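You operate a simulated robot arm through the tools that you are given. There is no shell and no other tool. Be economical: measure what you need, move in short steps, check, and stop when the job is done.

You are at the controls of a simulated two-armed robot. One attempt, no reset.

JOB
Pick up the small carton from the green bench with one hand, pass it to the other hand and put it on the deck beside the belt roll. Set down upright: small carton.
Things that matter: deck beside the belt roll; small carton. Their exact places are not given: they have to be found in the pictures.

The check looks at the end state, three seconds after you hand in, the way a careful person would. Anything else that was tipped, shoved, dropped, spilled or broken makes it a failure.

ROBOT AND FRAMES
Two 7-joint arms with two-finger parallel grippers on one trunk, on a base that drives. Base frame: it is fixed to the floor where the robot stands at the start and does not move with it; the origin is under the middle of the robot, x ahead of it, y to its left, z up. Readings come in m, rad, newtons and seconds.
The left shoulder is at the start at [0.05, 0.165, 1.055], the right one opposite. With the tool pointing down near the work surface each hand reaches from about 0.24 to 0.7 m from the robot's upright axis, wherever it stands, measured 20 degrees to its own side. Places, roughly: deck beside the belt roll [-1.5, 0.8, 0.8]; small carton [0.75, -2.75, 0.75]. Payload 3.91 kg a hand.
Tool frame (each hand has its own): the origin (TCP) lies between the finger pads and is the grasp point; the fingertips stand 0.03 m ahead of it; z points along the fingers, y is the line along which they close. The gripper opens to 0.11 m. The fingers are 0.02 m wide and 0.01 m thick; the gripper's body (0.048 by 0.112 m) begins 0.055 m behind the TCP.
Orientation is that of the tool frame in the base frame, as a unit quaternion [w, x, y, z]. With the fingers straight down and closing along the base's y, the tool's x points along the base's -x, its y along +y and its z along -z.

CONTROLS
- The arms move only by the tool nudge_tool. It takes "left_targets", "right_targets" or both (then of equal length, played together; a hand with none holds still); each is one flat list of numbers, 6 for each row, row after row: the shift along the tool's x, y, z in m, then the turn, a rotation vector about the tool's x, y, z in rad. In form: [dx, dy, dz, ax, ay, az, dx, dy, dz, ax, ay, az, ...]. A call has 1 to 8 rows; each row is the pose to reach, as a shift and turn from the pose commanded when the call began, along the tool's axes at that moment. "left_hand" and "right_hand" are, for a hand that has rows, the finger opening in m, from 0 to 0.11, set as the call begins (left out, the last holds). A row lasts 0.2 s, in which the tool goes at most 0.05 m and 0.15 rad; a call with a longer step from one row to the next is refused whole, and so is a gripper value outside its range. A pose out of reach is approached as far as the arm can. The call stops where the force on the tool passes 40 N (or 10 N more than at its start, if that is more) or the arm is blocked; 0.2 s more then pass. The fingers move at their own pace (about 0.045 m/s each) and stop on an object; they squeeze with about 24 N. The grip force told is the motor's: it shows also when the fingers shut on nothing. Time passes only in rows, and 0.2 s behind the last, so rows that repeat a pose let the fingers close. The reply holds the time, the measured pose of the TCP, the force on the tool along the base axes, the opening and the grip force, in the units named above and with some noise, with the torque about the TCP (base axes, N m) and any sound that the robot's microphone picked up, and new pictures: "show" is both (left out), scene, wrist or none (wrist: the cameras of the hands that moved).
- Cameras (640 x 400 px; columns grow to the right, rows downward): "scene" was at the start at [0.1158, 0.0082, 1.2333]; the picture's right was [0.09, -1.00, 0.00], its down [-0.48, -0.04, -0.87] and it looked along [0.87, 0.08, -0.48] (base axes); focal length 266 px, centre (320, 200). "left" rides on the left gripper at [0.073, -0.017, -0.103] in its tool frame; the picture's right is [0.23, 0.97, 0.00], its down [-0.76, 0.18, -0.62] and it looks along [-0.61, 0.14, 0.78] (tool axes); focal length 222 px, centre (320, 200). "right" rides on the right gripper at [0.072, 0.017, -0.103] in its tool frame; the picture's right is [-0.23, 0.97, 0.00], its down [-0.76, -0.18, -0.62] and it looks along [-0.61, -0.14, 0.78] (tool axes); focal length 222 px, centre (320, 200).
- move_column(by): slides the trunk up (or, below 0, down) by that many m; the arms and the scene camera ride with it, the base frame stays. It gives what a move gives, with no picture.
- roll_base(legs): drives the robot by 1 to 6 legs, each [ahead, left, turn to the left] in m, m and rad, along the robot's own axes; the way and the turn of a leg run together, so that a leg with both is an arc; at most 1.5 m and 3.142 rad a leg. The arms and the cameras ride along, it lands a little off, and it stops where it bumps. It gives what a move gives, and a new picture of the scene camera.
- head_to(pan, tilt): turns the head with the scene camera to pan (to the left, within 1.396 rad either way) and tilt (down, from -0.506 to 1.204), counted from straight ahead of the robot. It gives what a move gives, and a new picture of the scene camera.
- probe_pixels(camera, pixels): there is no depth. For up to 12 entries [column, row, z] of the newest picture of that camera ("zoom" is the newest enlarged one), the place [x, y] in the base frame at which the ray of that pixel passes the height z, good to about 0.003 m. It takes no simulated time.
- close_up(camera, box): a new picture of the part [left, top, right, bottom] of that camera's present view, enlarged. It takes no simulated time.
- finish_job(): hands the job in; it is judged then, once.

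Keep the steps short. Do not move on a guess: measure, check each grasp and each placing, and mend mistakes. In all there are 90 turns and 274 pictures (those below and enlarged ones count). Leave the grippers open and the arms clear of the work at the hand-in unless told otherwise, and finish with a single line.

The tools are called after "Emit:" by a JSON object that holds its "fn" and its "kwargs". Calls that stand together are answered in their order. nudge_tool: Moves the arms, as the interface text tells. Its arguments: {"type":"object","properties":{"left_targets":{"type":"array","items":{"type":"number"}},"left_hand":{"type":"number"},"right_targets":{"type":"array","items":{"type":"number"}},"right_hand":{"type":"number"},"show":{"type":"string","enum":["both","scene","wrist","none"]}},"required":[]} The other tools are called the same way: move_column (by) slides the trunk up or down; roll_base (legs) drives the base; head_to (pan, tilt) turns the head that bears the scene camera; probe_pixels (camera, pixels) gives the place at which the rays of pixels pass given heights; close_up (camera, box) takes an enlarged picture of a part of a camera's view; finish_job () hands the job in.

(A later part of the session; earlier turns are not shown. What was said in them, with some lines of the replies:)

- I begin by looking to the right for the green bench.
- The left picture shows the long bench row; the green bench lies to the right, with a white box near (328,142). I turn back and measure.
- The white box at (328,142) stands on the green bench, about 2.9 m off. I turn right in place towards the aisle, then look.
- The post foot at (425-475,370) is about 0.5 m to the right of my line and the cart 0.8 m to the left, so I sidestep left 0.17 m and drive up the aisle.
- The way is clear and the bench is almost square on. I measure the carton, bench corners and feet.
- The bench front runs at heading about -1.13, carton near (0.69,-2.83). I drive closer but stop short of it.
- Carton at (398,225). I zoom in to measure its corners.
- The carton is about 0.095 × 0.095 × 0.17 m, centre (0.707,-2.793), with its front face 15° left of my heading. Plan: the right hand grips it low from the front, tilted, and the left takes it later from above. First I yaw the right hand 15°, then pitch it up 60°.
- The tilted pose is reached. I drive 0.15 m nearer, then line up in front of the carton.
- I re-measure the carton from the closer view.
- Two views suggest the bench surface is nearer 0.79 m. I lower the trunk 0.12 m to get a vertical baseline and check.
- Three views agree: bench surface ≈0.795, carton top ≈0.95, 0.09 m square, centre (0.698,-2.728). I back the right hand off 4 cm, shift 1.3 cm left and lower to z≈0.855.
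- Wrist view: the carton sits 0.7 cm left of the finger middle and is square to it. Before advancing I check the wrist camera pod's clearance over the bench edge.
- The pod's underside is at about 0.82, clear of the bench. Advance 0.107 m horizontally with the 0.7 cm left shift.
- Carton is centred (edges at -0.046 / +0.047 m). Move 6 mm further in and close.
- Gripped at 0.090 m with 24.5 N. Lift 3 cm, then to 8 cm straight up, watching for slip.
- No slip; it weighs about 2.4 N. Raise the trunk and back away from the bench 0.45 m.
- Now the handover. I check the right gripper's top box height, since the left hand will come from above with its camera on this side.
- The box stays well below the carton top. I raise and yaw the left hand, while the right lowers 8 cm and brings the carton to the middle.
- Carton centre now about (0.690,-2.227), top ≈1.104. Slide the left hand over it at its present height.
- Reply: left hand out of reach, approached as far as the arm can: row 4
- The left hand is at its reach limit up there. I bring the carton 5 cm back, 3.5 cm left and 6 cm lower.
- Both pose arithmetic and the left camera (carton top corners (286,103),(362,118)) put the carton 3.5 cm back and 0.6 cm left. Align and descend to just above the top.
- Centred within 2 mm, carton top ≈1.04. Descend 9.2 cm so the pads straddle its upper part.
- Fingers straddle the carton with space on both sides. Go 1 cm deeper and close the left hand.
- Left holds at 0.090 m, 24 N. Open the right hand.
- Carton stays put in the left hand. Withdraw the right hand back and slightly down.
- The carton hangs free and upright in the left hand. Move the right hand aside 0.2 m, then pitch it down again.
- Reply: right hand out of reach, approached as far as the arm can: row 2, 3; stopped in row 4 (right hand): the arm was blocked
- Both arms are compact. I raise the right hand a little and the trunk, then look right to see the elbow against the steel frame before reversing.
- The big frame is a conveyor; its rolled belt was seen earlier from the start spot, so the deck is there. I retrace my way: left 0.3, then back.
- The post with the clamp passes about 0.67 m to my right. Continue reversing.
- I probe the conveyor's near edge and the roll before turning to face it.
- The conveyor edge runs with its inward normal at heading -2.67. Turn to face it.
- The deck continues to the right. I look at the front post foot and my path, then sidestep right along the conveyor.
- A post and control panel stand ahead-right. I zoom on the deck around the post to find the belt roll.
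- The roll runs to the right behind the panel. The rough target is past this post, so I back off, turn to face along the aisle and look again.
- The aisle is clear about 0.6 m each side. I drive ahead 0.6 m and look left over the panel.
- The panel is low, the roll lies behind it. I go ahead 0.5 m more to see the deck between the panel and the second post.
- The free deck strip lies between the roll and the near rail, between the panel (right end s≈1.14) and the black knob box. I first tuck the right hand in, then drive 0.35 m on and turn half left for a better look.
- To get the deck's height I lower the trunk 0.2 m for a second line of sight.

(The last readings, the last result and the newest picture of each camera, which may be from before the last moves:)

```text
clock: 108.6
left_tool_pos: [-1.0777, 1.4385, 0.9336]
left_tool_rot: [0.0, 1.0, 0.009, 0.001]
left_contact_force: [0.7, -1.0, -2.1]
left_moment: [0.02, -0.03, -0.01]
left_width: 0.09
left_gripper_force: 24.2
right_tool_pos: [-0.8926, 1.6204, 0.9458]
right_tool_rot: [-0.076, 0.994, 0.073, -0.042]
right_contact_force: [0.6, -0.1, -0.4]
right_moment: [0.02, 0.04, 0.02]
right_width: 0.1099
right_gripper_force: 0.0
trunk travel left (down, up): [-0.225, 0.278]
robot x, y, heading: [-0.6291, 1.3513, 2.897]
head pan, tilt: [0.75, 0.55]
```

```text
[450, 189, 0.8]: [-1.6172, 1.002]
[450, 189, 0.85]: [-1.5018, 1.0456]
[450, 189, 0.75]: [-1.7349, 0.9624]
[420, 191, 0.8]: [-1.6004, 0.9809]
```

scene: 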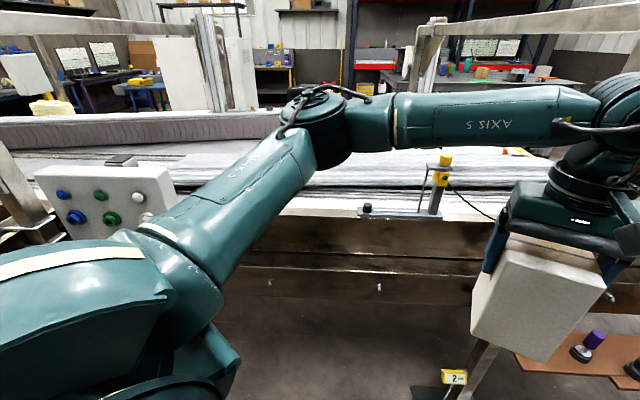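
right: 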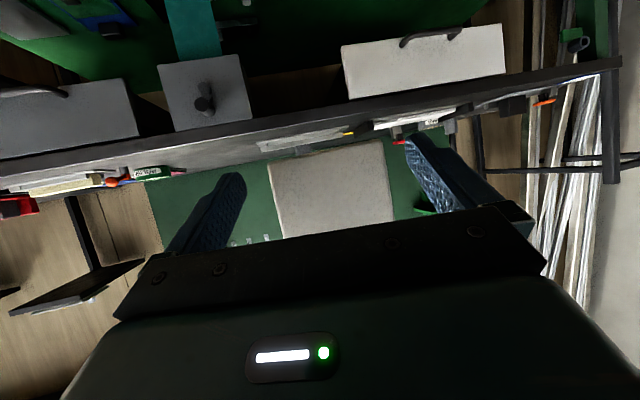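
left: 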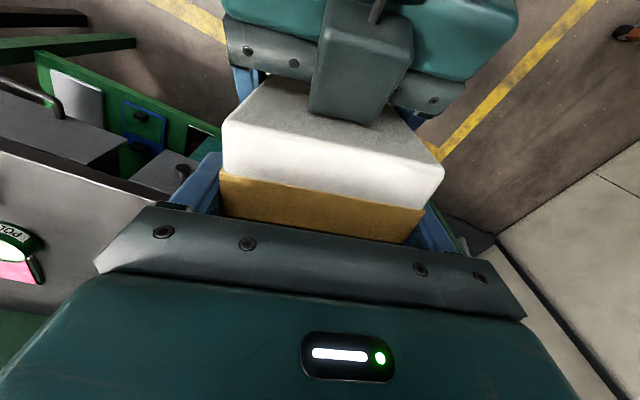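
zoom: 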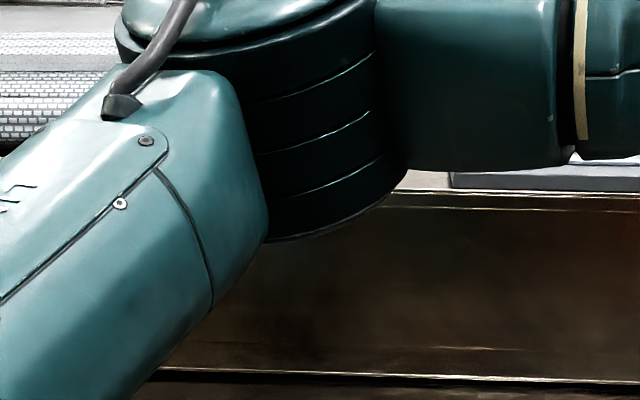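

The knob-box corner resolves at z ≈ 0.895, so the deck is at about 0.895 with its near edge at n≈0.75. I raise the trunk and swing the carton to my left before approaching.

Emit:
{"fn": "move_column", "kwargs": {"by": 0.27}}

Emit:
{"fn": "nudge_tool", "kwargs": {"left_targets": [0.0044, 0.0485, 0, 0, 0, 0, 0.0088, 0.097, 0, 0, 0, 0, 0.0132, 0.1455, 0, 0, 0, 0, 0.0176, 0.194, 0, 0, 0, 0, 0.022, 0.2425, 0, 0, 0, 0], "show": "scene"}}

```text
clock: 111.3
left_tool_pos: [-1.0764, 1.4385, 1.2028]
left_tool_rot: [0.0, 1.0, 0.01, 0.0]
left_contact_force: [-0.3, 0.1, -1.5]
left_moment: [0.01, -0.01, -0.02]
left_width: 0.0898
left_gripper_force: 24.1
right_tool_pos: [-0.892, 1.6196, 1.2149]
right_tool_rot: [-0.076, 0.994, 0.073, -0.041]
right_contact_force: [-0.4, 1.0, -0.1]
right_moment: [-0.02, -0.01, 0.03]
right_width: 0.11
right_gripper_force: 0.1
trunk travel left (down, up): [-0.495, 0.008]
robot x, y, heading: [-0.6284, 1.3534, 2.897]
head pan, tilt: [0.75, 0.55]
```

```text
clock: 112.5
left_tool_pos: [-1.0514, 1.1928, 1.2036]
left_tool_rot: [-0.001, 1.0, 0.009, -0.002]
left_contact_force: [-0.4, -0.1, -2.5]
left_moment: [0.02, 0.0, -0.01]
left_width: 0.0899
left_gripper_force: 24.3
right_tool_pos: [-0.8928, 1.6203, 1.2146]
right_tool_rot: [-0.077, 0.993, 0.073, -0.042]
right_contact_force: [0.7, 0.0, 0.0]
right_moment: [0.02, 0.02, 0.03]
right_width: 0.11
right_gripper_force: 0.1
trunk travel left (down, up): [-0.495, 0.008]
robot x, y, heading: [-0.628, 1.3534, 2.901]
head pan, tilt: [0.75, 0.55]
```

scene: 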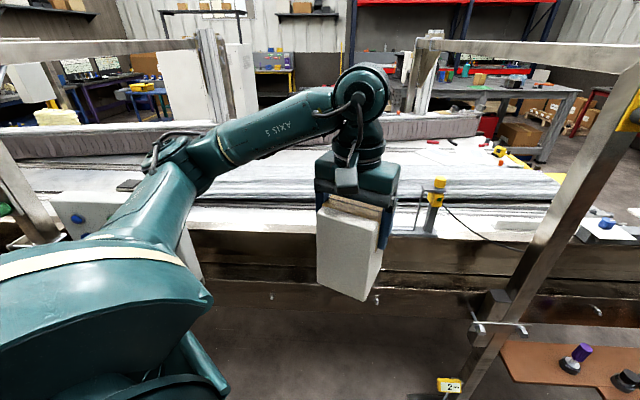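

Emit:
{"fn": "close_up", "kwargs": {"camera": "scene", "box": [190, 160, 450, 290]}}

Emit:
{"fn": "probe_pixels", "kwargs": {"camera": "scene", "pixels": [[270, 235, 0.895], [270, 222, 0.895], [270, 208, 0.895], [270, 198, 0.895], [270, 165, 0.9], [435, 235, 0.895], [435, 180, 1.0], [490, 300, 0.6], [490, 300, 0.8], [450, 390, 0.1]]}}

```text
2.46 times, centred on (320, 225) of scene
```

zoom: 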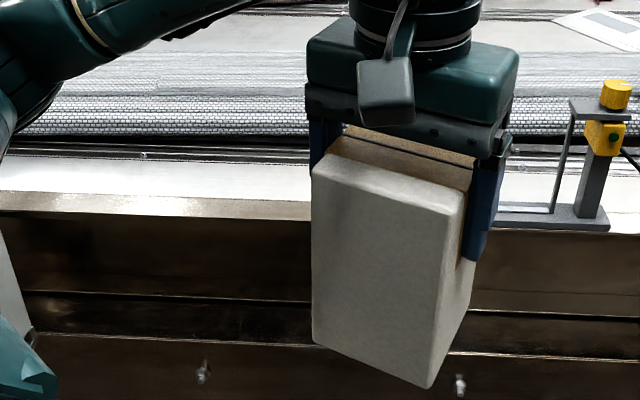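

```text
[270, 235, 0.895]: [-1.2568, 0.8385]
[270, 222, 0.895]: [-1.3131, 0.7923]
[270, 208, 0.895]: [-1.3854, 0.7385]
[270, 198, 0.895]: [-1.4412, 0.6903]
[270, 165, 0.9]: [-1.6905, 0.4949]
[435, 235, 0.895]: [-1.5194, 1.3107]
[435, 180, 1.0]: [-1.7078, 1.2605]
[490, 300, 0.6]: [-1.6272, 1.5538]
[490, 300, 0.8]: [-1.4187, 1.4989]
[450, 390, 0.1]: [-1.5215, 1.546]
```

The strip is one flat surface, about 0.11 m deep from the near edge (n≈0.75) before the dark rails and the roll; free from the panel to the knob box. I drive closer diagonally.

Emit:
{"fn": "roll_base", "kwargs": {"legs": [[0.237, 0.246, 0]]}}

Emit:
{"fn": "head_to", "kwargs": {"pan": 0.75, "tilt": 0.8}}

```text
clock: 115.3
left_tool_pos: [-1.3425, 1.0131, 1.2037]
left_tool_rot: [0.0, 1.0, 0.009, 0.0]
left_contact_force: [-0.4, -0.5, -2.1]
left_moment: [0.01, -0.01, 0.01]
left_width: 0.0899
left_gripper_force: 23.5
right_tool_pos: [-1.1823, 1.439, 1.2153]
right_tool_rot: [-0.075, 0.994, 0.072, -0.041]
right_contact_force: [0.4, -1.1, 0.0]
right_moment: [0.0, -0.02, 0.0]
right_width: 0.1098
right_gripper_force: 0.1
trunk travel left (down, up): [-0.495, 0.008]
robot x, y, heading: [-0.9162, 1.1661, 2.896]
head pan, tilt: [0.75, 0.55]
```

scene: 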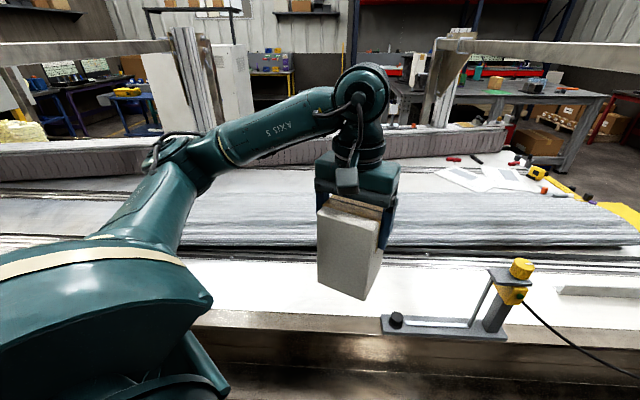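

```text
clock: 116.1
left_tool_pos: [-1.3412, 1.015, 1.2039]
left_tool_rot: [0.0, 1.0, 0.01, 0.0]
left_contact_force: [0.5, 0.7, -2.3]
left_moment: [-0.01, -0.02, 0.01]
left_width: 0.0899
left_gripper_force: 24.6
right_tool_pos: [-1.1801, 1.4392, 1.2141]
right_tool_rot: [-0.075, 0.994, 0.072, -0.042]
right_contact_force: [-1.3, -0.4, -0.2]
right_moment: [-0.02, 0.0, 0.04]
right_width: 0.1101
right_gripper_force: 0.2
trunk travel left (down, up): [-0.495, 0.008]
robot x, y, heading: [-0.9162, 1.168, 2.896]
head pan, tilt: [0.75, 0.799]
```

scene: 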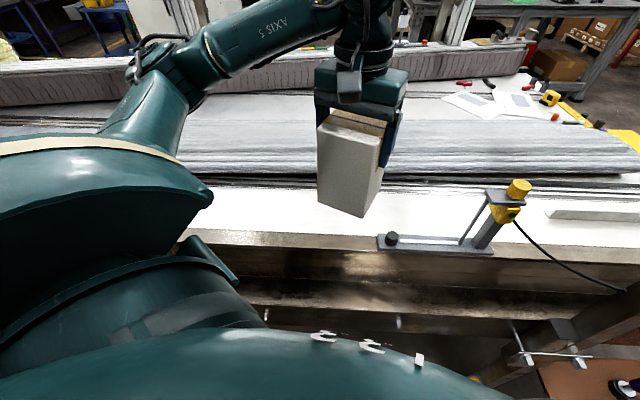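

Now the strip is clearly visible (rows 190–240). Measure it.

Emit:
{"fn": "close_up", "kwargs": {"camera": "scene", "box": [180, 150, 440, 280]}}

Emit:
{"fn": "probe_pixels", "kwargs": {"camera": "scene", "pixels": [[280, 233, 0.895], [280, 246, 0.895], [280, 188, 0.895], [280, 180, 0.895], [280, 172, 0.895], [379, 248, 0.895], [490, 254, 0.895], [379, 248, 0.85], [379, 248, 0.93], [200, 232, 0.895]]}}

```text
2.46 times, centred on (310, 215) of scene
```

zoom: 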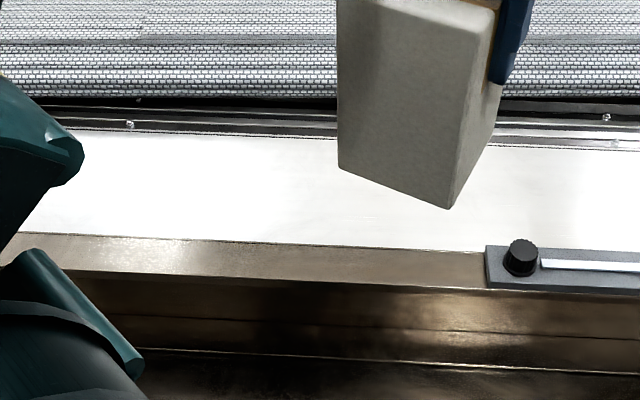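

```text
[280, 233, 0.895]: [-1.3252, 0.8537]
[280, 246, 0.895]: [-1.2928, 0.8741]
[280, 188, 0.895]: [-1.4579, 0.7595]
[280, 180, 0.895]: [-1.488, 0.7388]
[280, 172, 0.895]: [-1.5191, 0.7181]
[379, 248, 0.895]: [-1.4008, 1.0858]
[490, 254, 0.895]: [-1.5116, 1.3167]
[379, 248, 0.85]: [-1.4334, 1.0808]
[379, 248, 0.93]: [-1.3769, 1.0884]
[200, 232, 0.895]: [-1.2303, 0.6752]
```

Key finding: comparing three views, the white deck's back line only agrees if the deck lies about 0.14 m below the beam top, i.e. z≈0.755, recessed between beam and roll — matching the rough place (-1.5,0.8). I move the carton above it, squaring it with the conveyor.

Emit:
{"fn": "nudge_tool", "kwargs": {"left_targets": [-0.0253, 0.0345, 0, 0, 0, -0.0755, -0.0507, 0.069, 0, 0, 0, -0.151, -0.076, 0.1035, 0, 0, 0, -0.2265, -0.1013, 0.138, 0, 0, 0, -0.302, -0.1267, 0.1725, 0, 0, 0, -0.3775, -0.152, 0.207, 0, 0, 0, -0.453]}}

Emit:
{"fn": "close_up", "kwargs": {"camera": "scene", "box": [200, 80, 460, 280]}}

```text
clock: 117.5
left_tool_pos: [-1.4886, 0.8038, 1.2022]
left_tool_rot: [-0.001, 0.972, 0.234, 0.0]
left_contact_force: [-0.8, 0.8, -2.5]
left_moment: [0.01, -0.05, 0.02]
left_width: 0.09
left_gripper_force: 23.1
right_tool_pos: [-1.1817, 1.4389, 1.2142]
right_tool_rot: [-0.076, 0.994, 0.072, -0.041]
right_contact_force: [-0.1, -1.1, 0.6]
right_moment: [-0.02, 0.01, -0.03]
right_width: 0.1101
right_gripper_force: 0.0
trunk travel left (down, up): [-0.495, 0.008]
robot x, y, heading: [-0.9143, 1.1656, 2.899]
head pan, tilt: [0.75, 0.799]
```

scene: 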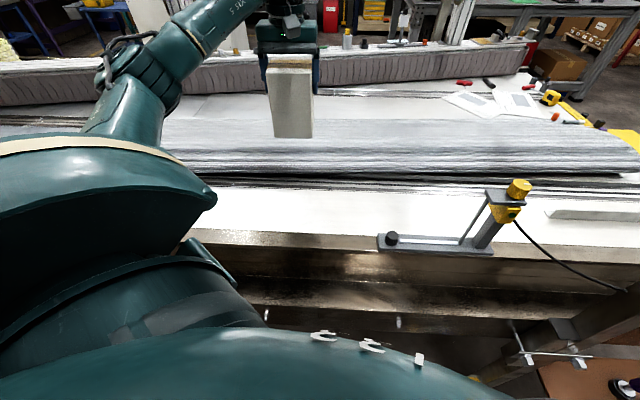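
left: 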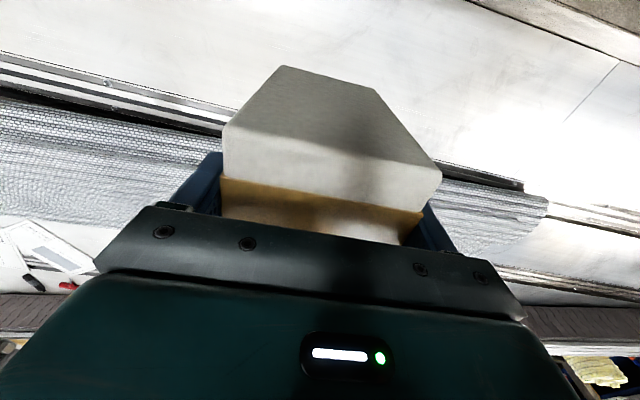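

```text
2.00 times, centred on (330, 180) of scene
```

zoom: 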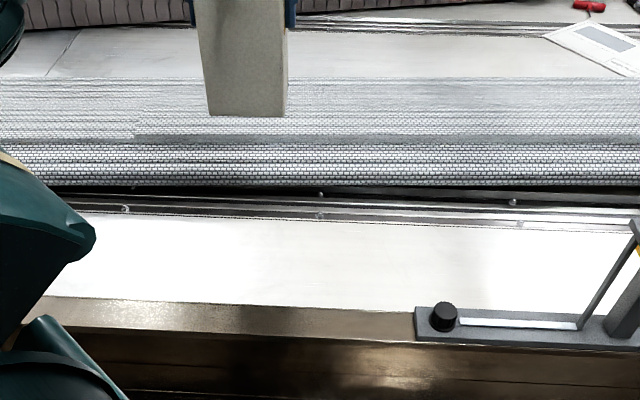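

The wrist view shows the deck band between beam and rail, and the roll beyond. I measure it at both candidate heights.

Emit:
{"fn": "probe_pixels", "kwargs": {"camera": "left", "pixels": [[110, 100, 0.755], [215, 135, 0.755], [110, 100, 0.8], [560, 36, 0.755], [500, 12, 0.755], [560, 36, 0.8], [548, 200, 0.8], [110, 82, 0.755]]}}

Emit:
{"fn": "probe_pixels", "kwargs": {"camera": "zoom", "pixels": [[126, 209, 0.755], [320, 216, 0.755], [126, 209, 0.8], [320, 216, 0.8], [126, 214, 0.755], [250, 186, 0.755], [250, 300, 0.895]]}}

```text
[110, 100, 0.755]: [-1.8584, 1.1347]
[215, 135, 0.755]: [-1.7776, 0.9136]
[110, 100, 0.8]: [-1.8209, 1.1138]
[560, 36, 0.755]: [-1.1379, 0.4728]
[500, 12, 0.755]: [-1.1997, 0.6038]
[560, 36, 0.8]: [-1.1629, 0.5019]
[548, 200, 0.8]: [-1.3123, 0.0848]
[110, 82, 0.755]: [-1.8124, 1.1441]
```

```text
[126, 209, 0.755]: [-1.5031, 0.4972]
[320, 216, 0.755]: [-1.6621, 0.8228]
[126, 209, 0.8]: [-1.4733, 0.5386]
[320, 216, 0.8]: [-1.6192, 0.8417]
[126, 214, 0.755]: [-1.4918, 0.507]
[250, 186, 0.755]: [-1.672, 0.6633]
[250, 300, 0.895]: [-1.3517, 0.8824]
```

Deck z≈0.755, band n 0.80–1.07; the carton is centred at n 0.958, s 1.39. Its base is 0.126 below the TCP. I lower 0.16 m with the arm first and look at the left elbow near the panel.

Emit:
{"fn": "nudge_tool", "kwargs": {"left_targets": [0.0, 0, 0.04, 0, 0, 0, 0.0, 0, 0.08, 0, 0, 0, 0.005, 0, 0.12, 0, 0, 0, 0.01, 0, 0.16, 0, 0, 0], "show": "none"}}

Emit:
{"fn": "head_to", "kwargs": {"pan": 1.2, "tilt": 0.65}}

```text
clock: 118.5
left_tool_pos: [-1.4811, 0.8081, 1.043]
left_tool_rot: [-0.001, 0.973, 0.233, 0.0]
left_contact_force: [-0.7, 0.2, -2.1]
left_moment: [0.02, 0.02, 0.0]
left_width: 0.0898
left_gripper_force: 24.0
right_tool_pos: [-1.181, 1.4376, 1.2151]
right_tool_rot: [-0.075, 0.994, 0.071, -0.042]
right_contact_force: [0.2, -0.3, 1.2]
right_moment: [-0.01, -0.03, 0.02]
right_width: 0.11
right_gripper_force: 0.1
trunk travel left (down, up): [-0.495, 0.008]
robot x, y, heading: [-0.9139, 1.1681, 2.899]
head pan, tilt: [0.75, 0.799]
```

```text
clock: 119.4
left_tool_pos: [-1.4807, 0.8084, 1.0435]
left_tool_rot: [0.0, 0.973, 0.233, 0.0]
left_contact_force: [0.0, -0.5, -2.9]
left_moment: [0.02, -0.03, 0.03]
left_width: 0.0897
left_gripper_force: 23.7
right_tool_pos: [-1.1815, 1.4393, 1.2156]
right_tool_rot: [-0.076, 0.994, 0.072, -0.041]
right_contact_force: [-0.2, 0.1, 0.1]
right_moment: [0.0, -0.02, 0.0]
right_width: 0.1102
right_gripper_force: 0.1
trunk travel left (down, up): [-0.495, 0.008]
robot x, y, heading: [-0.9136, 1.1689, 2.898]
head pan, tilt: [1.201, 0.649]
```

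scene: 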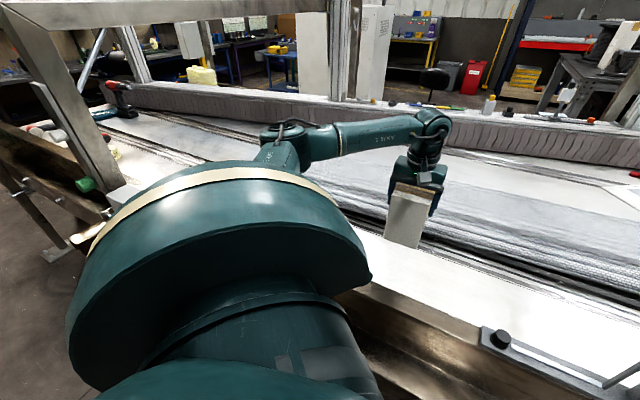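

Elbow is well clear over the conveyor. Lower 0.11 m more, then inspect.

Emit:
{"fn": "nudge_tool", "kwargs": {"left_targets": [0, 0, 0.04, 0, 0, 0, 0, 0, 0.08, 0, 0, 0, 0, 0, 0.11, 0, 0, 0]}}

Emit:
{"fn": "close_up", "kwargs": {"camera": "scene", "box": [320, 130, 520, 330]}}

```text
clock: 120.2
left_tool_pos: [-1.4808, 0.809, 0.9325]
left_tool_rot: [-0.001, 0.973, 0.233, 0.001]
left_contact_force: [0.0, -0.4, -1.6]
left_moment: [-0.02, -0.01, 0.01]
left_width: 0.0899
left_gripper_force: 24.1
right_tool_pos: [-1.1815, 1.4377, 1.215]
right_tool_rot: [-0.076, 0.994, 0.072, -0.042]
right_contact_force: [0.3, 0.7, 0.8]
right_moment: [0.04, -0.02, 0.03]
right_width: 0.11
right_gripper_force: 0.0
trunk travel left (down, up): [-0.495, 0.008]
robot x, y, heading: [-0.9164, 1.1681, 2.894]
head pan, tilt: [1.201, 0.649]
```

scene: 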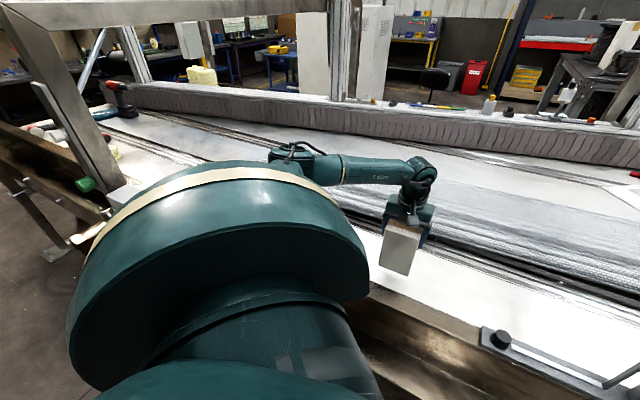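
left: 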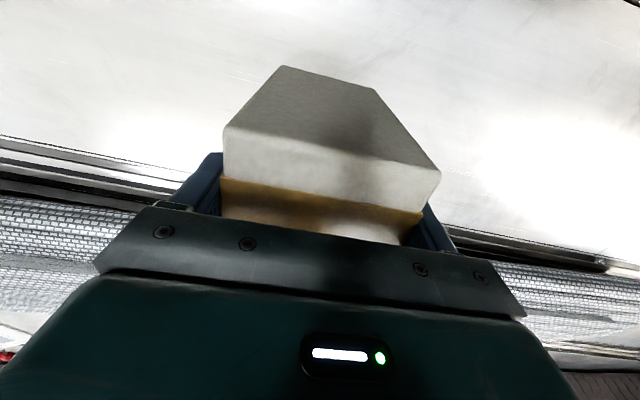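

```text
2.00 times, centred on (420, 230) of scene
```

zoom: 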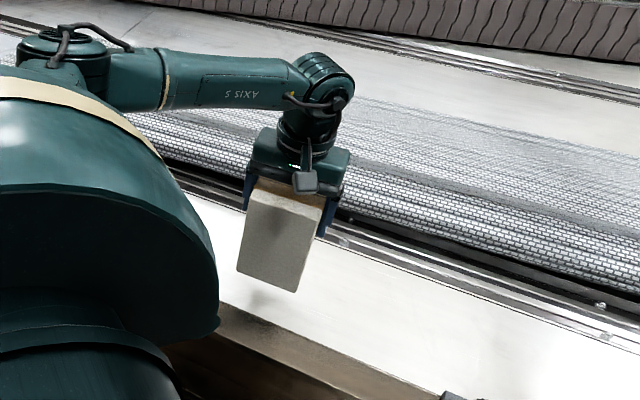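

Shadow shows a few cm still to go. Creep 3.5 cm, then in small steps watching the force.

Emit:
{"fn": "nudge_tool", "kwargs": {"left_targets": [0, 0, 0.015, 0, 0, 0, 0, 0, 0.03, 0, 0, 0, 0, 0, 0.036, 0, 0, 0], "show": "none"}}

Emit:
{"fn": "nudge_tool", "kwargs": {"left_targets": [0, 0, 0.004, 0, 0, 0, 0, 0, 0.007, 0, 0, 0], "show": "none"}}

Emit:
{"fn": "close_up", "kwargs": {"camera": "scene", "box": [340, 170, 480, 310]}}

```text
clock: 121.0
left_tool_pos: [-1.4804, 0.8095, 0.8982]
left_tool_rot: [0.0, 0.973, 0.233, 0.0]
left_contact_force: [-1.0, -1.1, -1.9]
left_moment: [0.01, -0.02, -0.02]
left_width: 0.0899
left_gripper_force: 23.9
right_tool_pos: [-1.1823, 1.4376, 1.2159]
right_tool_rot: [-0.075, 0.994, 0.072, -0.042]
right_contact_force: [-0.3, 0.3, 0.5]
right_moment: [0.01, 0.0, 0.02]
right_width: 0.1102
right_gripper_force: 0.0
trunk travel left (down, up): [-0.495, 0.008]
robot x, y, heading: [-0.9138, 1.1663, 2.893]
head pan, tilt: [1.201, 0.649]
```

```text
clock: 121.6
left_tool_pos: [-1.4807, 0.8086, 0.8902]
left_tool_rot: [0.0, 0.972, 0.233, 0.0]
left_contact_force: [-0.3, 0.0, -1.8]
left_moment: [-0.02, 0.0, 0.01]
left_width: 0.0898
left_gripper_force: 24.3
right_tool_pos: [-1.1817, 1.4383, 1.2161]
right_tool_rot: [-0.075, 0.994, 0.072, -0.041]
right_contact_force: [0.0, 0.1, 0.3]
right_moment: [0.0, 0.0, -0.02]
right_width: 0.1101
right_gripper_force: 0.0
trunk travel left (down, up): [-0.495, 0.008]
robot x, y, heading: [-0.9167, 1.1726, 2.896]
head pan, tilt: [1.201, 0.649]
```

```text
2.86 times, centred on (410, 240) of scene
```

zoom: 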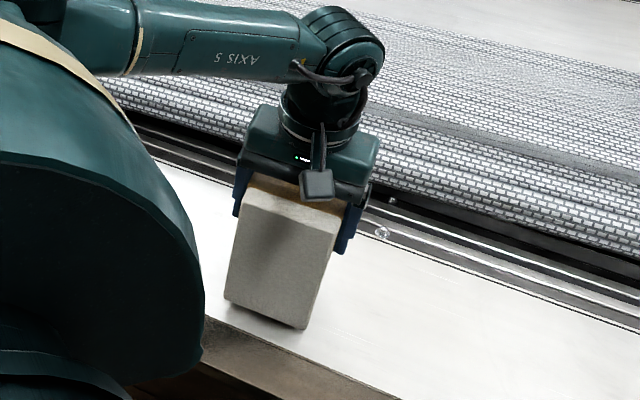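

Still free (−1.8 N). Continue in tiny steps.

Emit:
{"fn": "nudge_tool", "kwargs": {"left_targets": [0, 0, 0.003, 0, 0, 0, 0, 0, 0.005, 0, 0, 0], "show": "none"}}

Emit:
{"fn": "nudge_tool", "kwargs": {"left_targets": [0, 0, 0.003, 0, 0, 0, 0, 0, 0.004, 0, 0, 0], "show": "none"}}

```text
clock: 122.2
left_tool_pos: [-1.4801, 0.8077, 0.8851]
left_tool_rot: [-0.001, 0.972, 0.233, 0.0]
left_contact_force: [0.4, 0.3, -2.3]
left_moment: [-0.02, -0.03, 0.02]
left_width: 0.0898
left_gripper_force: 23.9
right_tool_pos: [-1.1813, 1.4381, 1.2166]
right_tool_rot: [-0.075, 0.994, 0.072, -0.041]
right_contact_force: [-0.4, -0.3, -0.1]
right_moment: [0.01, -0.03, -0.01]
right_width: 0.11
right_gripper_force: 0.1
trunk travel left (down, up): [-0.495, 0.008]
robot x, y, heading: [-0.9139, 1.1682, 2.903]
head pan, tilt: [1.201, 0.649]
```

```text
clock: 122.8
left_tool_pos: [-1.48, 0.8075, 0.8821]
left_tool_rot: [0.001, 0.972, 0.233, 0.0]
left_contact_force: [-0.1, 0.4, -2.5]
left_moment: [-0.01, -0.02, 0.03]
left_width: 0.0898
left_gripper_force: 23.7
right_tool_pos: [-1.1806, 1.4381, 1.2151]
right_tool_rot: [-0.076, 0.994, 0.072, -0.042]
right_contact_force: [0.0, 0.5, 0.2]
right_moment: [0.0, -0.01, 0.0]
right_width: 0.1099
right_gripper_force: 0.0
trunk travel left (down, up): [-0.495, 0.008]
robot x, y, heading: [-0.9149, 1.1699, 2.898]
head pan, tilt: [1.201, 0.649]
```

Emit:
{"fn": "nudge_tool", "kwargs": {"left_targets": [0, 0, 0.003, 0, 0, 0, 0, 0, 0.005, 0, 0, 0], "show": "none"}}

Emit:
{"fn": "close_up", "kwargs": {"camera": "scene", "box": [360, 200, 450, 300]}}

```text
clock: 123.4
left_tool_pos: [-1.48, 0.8091, 0.8765]
left_tool_rot: [0.0, 0.973, 0.232, 0.0]
left_contact_force: [0.4, 0.6, -3.3]
left_moment: [-0.01, -0.01, 0.0]
left_width: 0.0896
left_gripper_force: 23.8
right_tool_pos: [-1.1811, 1.4382, 1.2142]
right_tool_rot: [-0.076, 0.994, 0.072, -0.041]
right_contact_force: [0.0, -0.2, 0.9]
right_moment: [-0.01, -0.01, -0.01]
right_width: 0.1099
right_gripper_force: 0.1
trunk travel left (down, up): [-0.495, 0.008]
robot x, y, heading: [-0.9162, 1.1683, 2.902]
head pan, tilt: [1.201, 0.649]
```

```text
4.00 times, centred on (405, 250) of scene
```

zoom: 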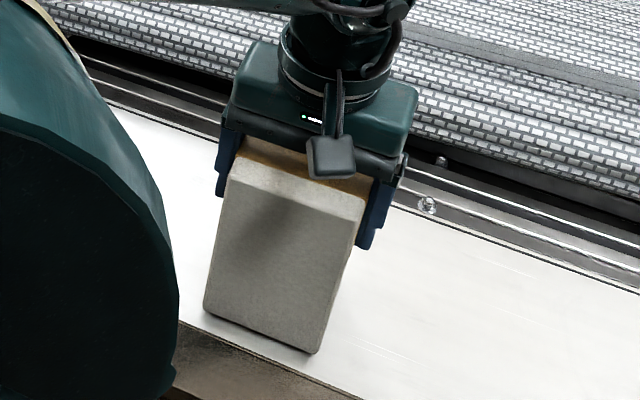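

Still hanging. Keep creeping.

Emit:
{"fn": "nudge_tool", "kwargs": {"left_targets": [0, 0, 0.003, 0, 0, 0, 0, 0, 0.006, 0, 0, 0], "show": "none"}}

Emit:
{"fn": "nudge_tool", "kwargs": {"left_targets": [0, 0, 0.002, 0, 0, 0, 0, 0, 0.004, 0, 0, 0], "show": "none"}}

Emit:
{"fn": "close_up", "kwargs": {"camera": "scene", "box": [360, 200, 450, 300]}}

```text
clock: 124.0
left_tool_pos: [-1.4801, 0.8082, 0.8715]
left_tool_rot: [0.0, 0.972, 0.233, -0.001]
left_contact_force: [1.9, 0.0, 9.1]
left_moment: [-0.52, -0.12, 0.06]
left_width: 0.09
left_gripper_force: 23.6
right_tool_pos: [-1.1799, 1.4389, 1.2153]
right_tool_rot: [-0.075, 0.994, 0.072, -0.042]
right_contact_force: [0.3, -0.5, -0.5]
right_moment: [0.0, 0.0, 0.0]
right_width: 0.11
right_gripper_force: 0.0
trunk travel left (down, up): [-0.495, 0.008]
robot x, y, heading: [-0.9155, 1.1678, 2.9]
head pan, tilt: [1.201, 0.649]
```

```text
clock: 124.6
left_tool_pos: [-1.4816, 0.8085, 0.871]
left_tool_rot: [0.0, 0.972, 0.234, -0.004]
left_contact_force: [1.4, -3.1, 25.4]
left_moment: [-0.53, -0.17, -0.07]
left_width: 0.0897
left_gripper_force: 24.4
right_tool_pos: [-1.1781, 1.4393, 1.2156]
right_tool_rot: [-0.076, 0.994, 0.072, -0.043]
right_contact_force: [0.6, -0.7, -0.1]
right_moment: [-0.02, 0.0, -0.03]
right_width: 0.1099
right_gripper_force: 0.1
trunk travel left (down, up): [-0.495, 0.008]
robot x, y, heading: [-0.9178, 1.1693, 2.898]
head pan, tilt: [1.201, 0.649]
```

```text
4.00 times, centred on (405, 250) of scene
```

zoom: 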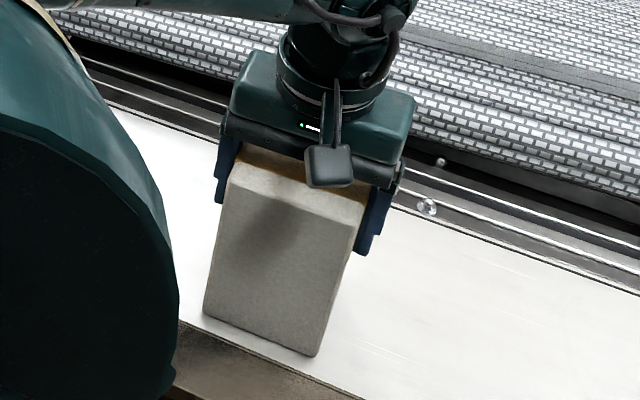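

Contact: 25 N upward. Ease off 4 mm of command and open the fingers.

Emit:
{"fn": "nudge_tool", "kwargs": {"left_targets": [0, 0, -0.004, 0, 0, 0], "show": "none"}}

Emit:
{"fn": "nudge_tool", "kwargs": {"left_targets": [0, 0, 0, 0, 0, 0, 0, 0, 0, 0, 0, 0, 0, 0, 0, 0, 0, 0], "left_hand": 0.11}}

Emit:
{"fn": "close_up", "kwargs": {"camera": "scene", "box": [360, 200, 450, 300]}}

```text
clock: 125.0
left_tool_pos: [-1.4805, 0.8089, 0.8698]
left_tool_rot: [0.001, 0.972, 0.233, -0.001]
left_contact_force: [-2.3, -4.2, 10.0]
left_moment: [-0.28, 0.69, 0.2]
left_width: 0.0896
left_gripper_force: 24.2
right_tool_pos: [-1.1812, 1.4379, 1.2138]
right_tool_rot: [-0.075, 0.994, 0.071, -0.043]
right_contact_force: [0.0, -0.9, -0.1]
right_moment: [0.02, -0.01, 0.02]
right_width: 0.11
right_gripper_force: 0.1
trunk travel left (down, up): [-0.495, 0.008]
robot x, y, heading: [-0.9181, 1.1657, 2.899]
head pan, tilt: [1.201, 0.649]
```

```text
clock: 125.8
left_tool_pos: [-1.4808, 0.808, 0.87]
left_tool_rot: [-0.001, 0.972, 0.233, 0.0]
left_contact_force: [-0.4, 0.0, -0.2]
left_moment: [0.0, 0.0, -0.04]
left_width: 0.1099
left_gripper_force: 0.0
right_tool_pos: [-1.1811, 1.4382, 1.2155]
right_tool_rot: [-0.076, 0.994, 0.071, -0.041]
right_contact_force: [-1.0, 0.2, 0.4]
right_moment: [-0.03, 0.03, 0.01]
right_width: 0.1099
right_gripper_force: 0.1
trunk travel left (down, up): [-0.495, 0.008]
robot x, y, heading: [-0.9143, 1.1668, 2.898]
head pan, tilt: [1.201, 0.649]
```

scene: 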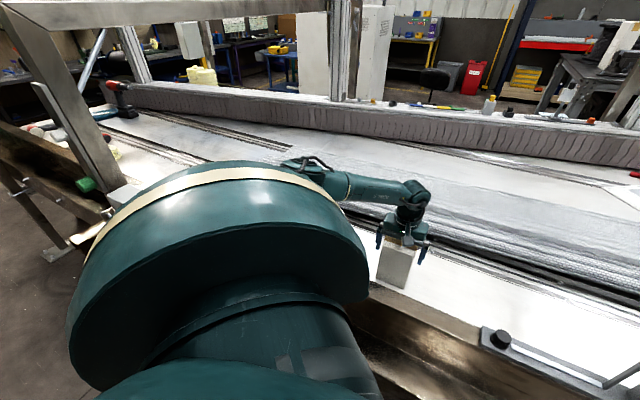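
left: 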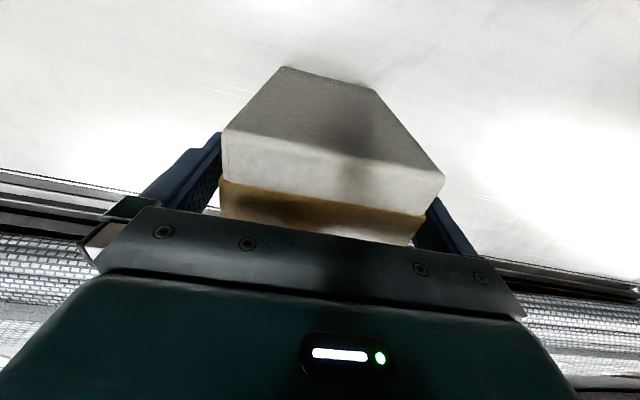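

```text
4.00 times, centred on (405, 250) of scene
```

zoom: 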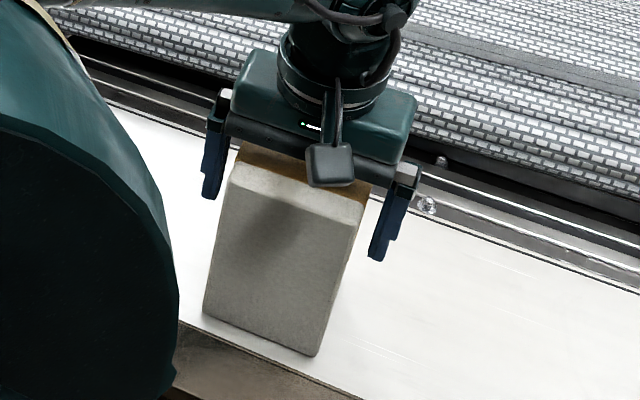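

Released, the carton stands; fingers have space on both sides. Raise the left hand straight up 0.25 m.

Emit:
{"fn": "nudge_tool", "kwargs": {"left_targets": [0, 0, -0.02, 0, 0, 0, 0, 0, -0.05, 0, 0, 0, 0, 0, -0.09, 0, 0, 0, 0, 0, -0.13, 0, 0, 0, 0, 0, -0.17, 0, 0, 0, 0, 0, -0.21, 0, 0, 0, 0, 0, -0.25, 0, 0, 0]}}

Emit:
{"fn": "close_up", "kwargs": {"camera": "scene", "box": [330, 180, 480, 310]}}

```text
clock: 127.4
left_tool_pos: [-1.4808, 0.8091, 1.1212]
left_tool_rot: [0.0, 0.973, 0.233, 0.0]
left_contact_force: [1.1, -0.4, 0.7]
left_moment: [-0.01, -0.01, -0.01]
left_width: 0.1099
left_gripper_force: 0.1
right_tool_pos: [-1.1796, 1.4383, 1.2144]
right_tool_rot: [-0.075, 0.994, 0.071, -0.041]
right_contact_force: [-0.6, -0.3, -0.1]
right_moment: [-0.01, 0.0, 0.0]
right_width: 0.1098
right_gripper_force: 0.1
trunk travel left (down, up): [-0.495, 0.008]
robot x, y, heading: [-0.9144, 1.1637, 2.895]
head pan, tilt: [1.201, 0.649]
```

scene: 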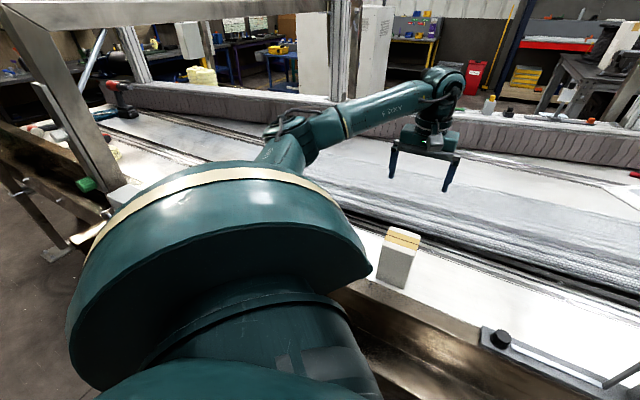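
left: 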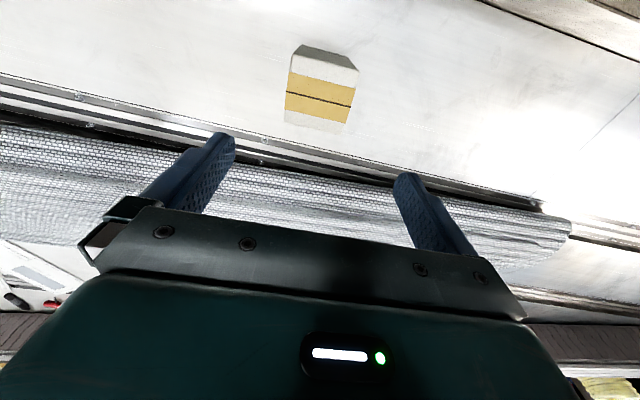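

```text
3.08 times, centred on (405, 245) of scene
```

zoom: 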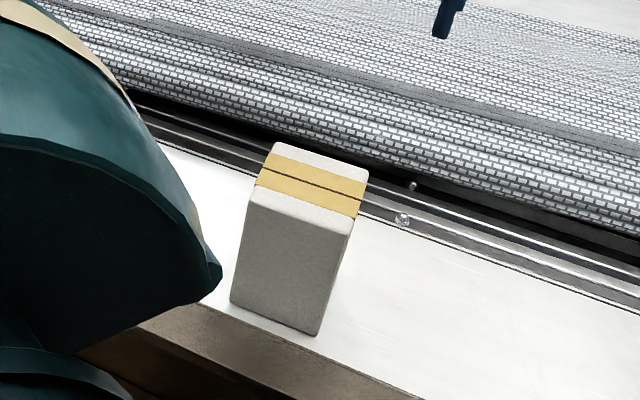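

The carton stands upright on the deck beside the roll. I draw the left hand back from above it towards me and higher.

Emit:
{"fn": "nudge_tool", "kwargs": {"left_targets": [0.03, 0, -0.03, 0, 0, 0, 0.06, 0, -0.06, 0, 0, 0, 0.1, 0, -0.08, 0, 0, 0, 0.14, 0, -0.08, 0, 0, 0, 0.18, 0, -0.08, 0, 0, 0], "show": "scene"}}

```text
clock: 128.6
left_tool_pos: [-1.3195, 0.89, 1.2003]
left_tool_rot: [0.0, 0.972, 0.233, 0.0]
left_contact_force: [-0.1, 0.4, -0.6]
left_moment: [0.01, -0.02, 0.01]
left_width: 0.1097
left_gripper_force: 0.1
right_tool_pos: [-1.1806, 1.4377, 1.2143]
right_tool_rot: [-0.076, 0.994, 0.072, -0.043]
right_contact_force: [0.6, -0.4, -0.5]
right_moment: [0.0, 0.03, 0.03]
right_width: 0.1101
right_gripper_force: 0.1
trunk travel left (down, up): [-0.495, 0.008]
robot x, y, heading: [-0.9107, 1.1656, 2.9]
head pan, tilt: [1.201, 0.649]
```

scene: 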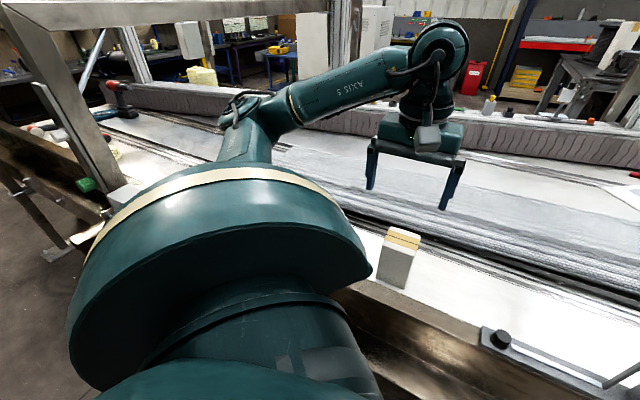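

The carton is upright, both grippers are open and clear of the work. I hand in.

Emit:
{"fn": "finish_job", "kwargs": {}}

```text
The job is handed in.
```

The small carton was picked up with the right hand, passed to the left and set upright on the deck beside the belt roll; both grippers are open and clear.
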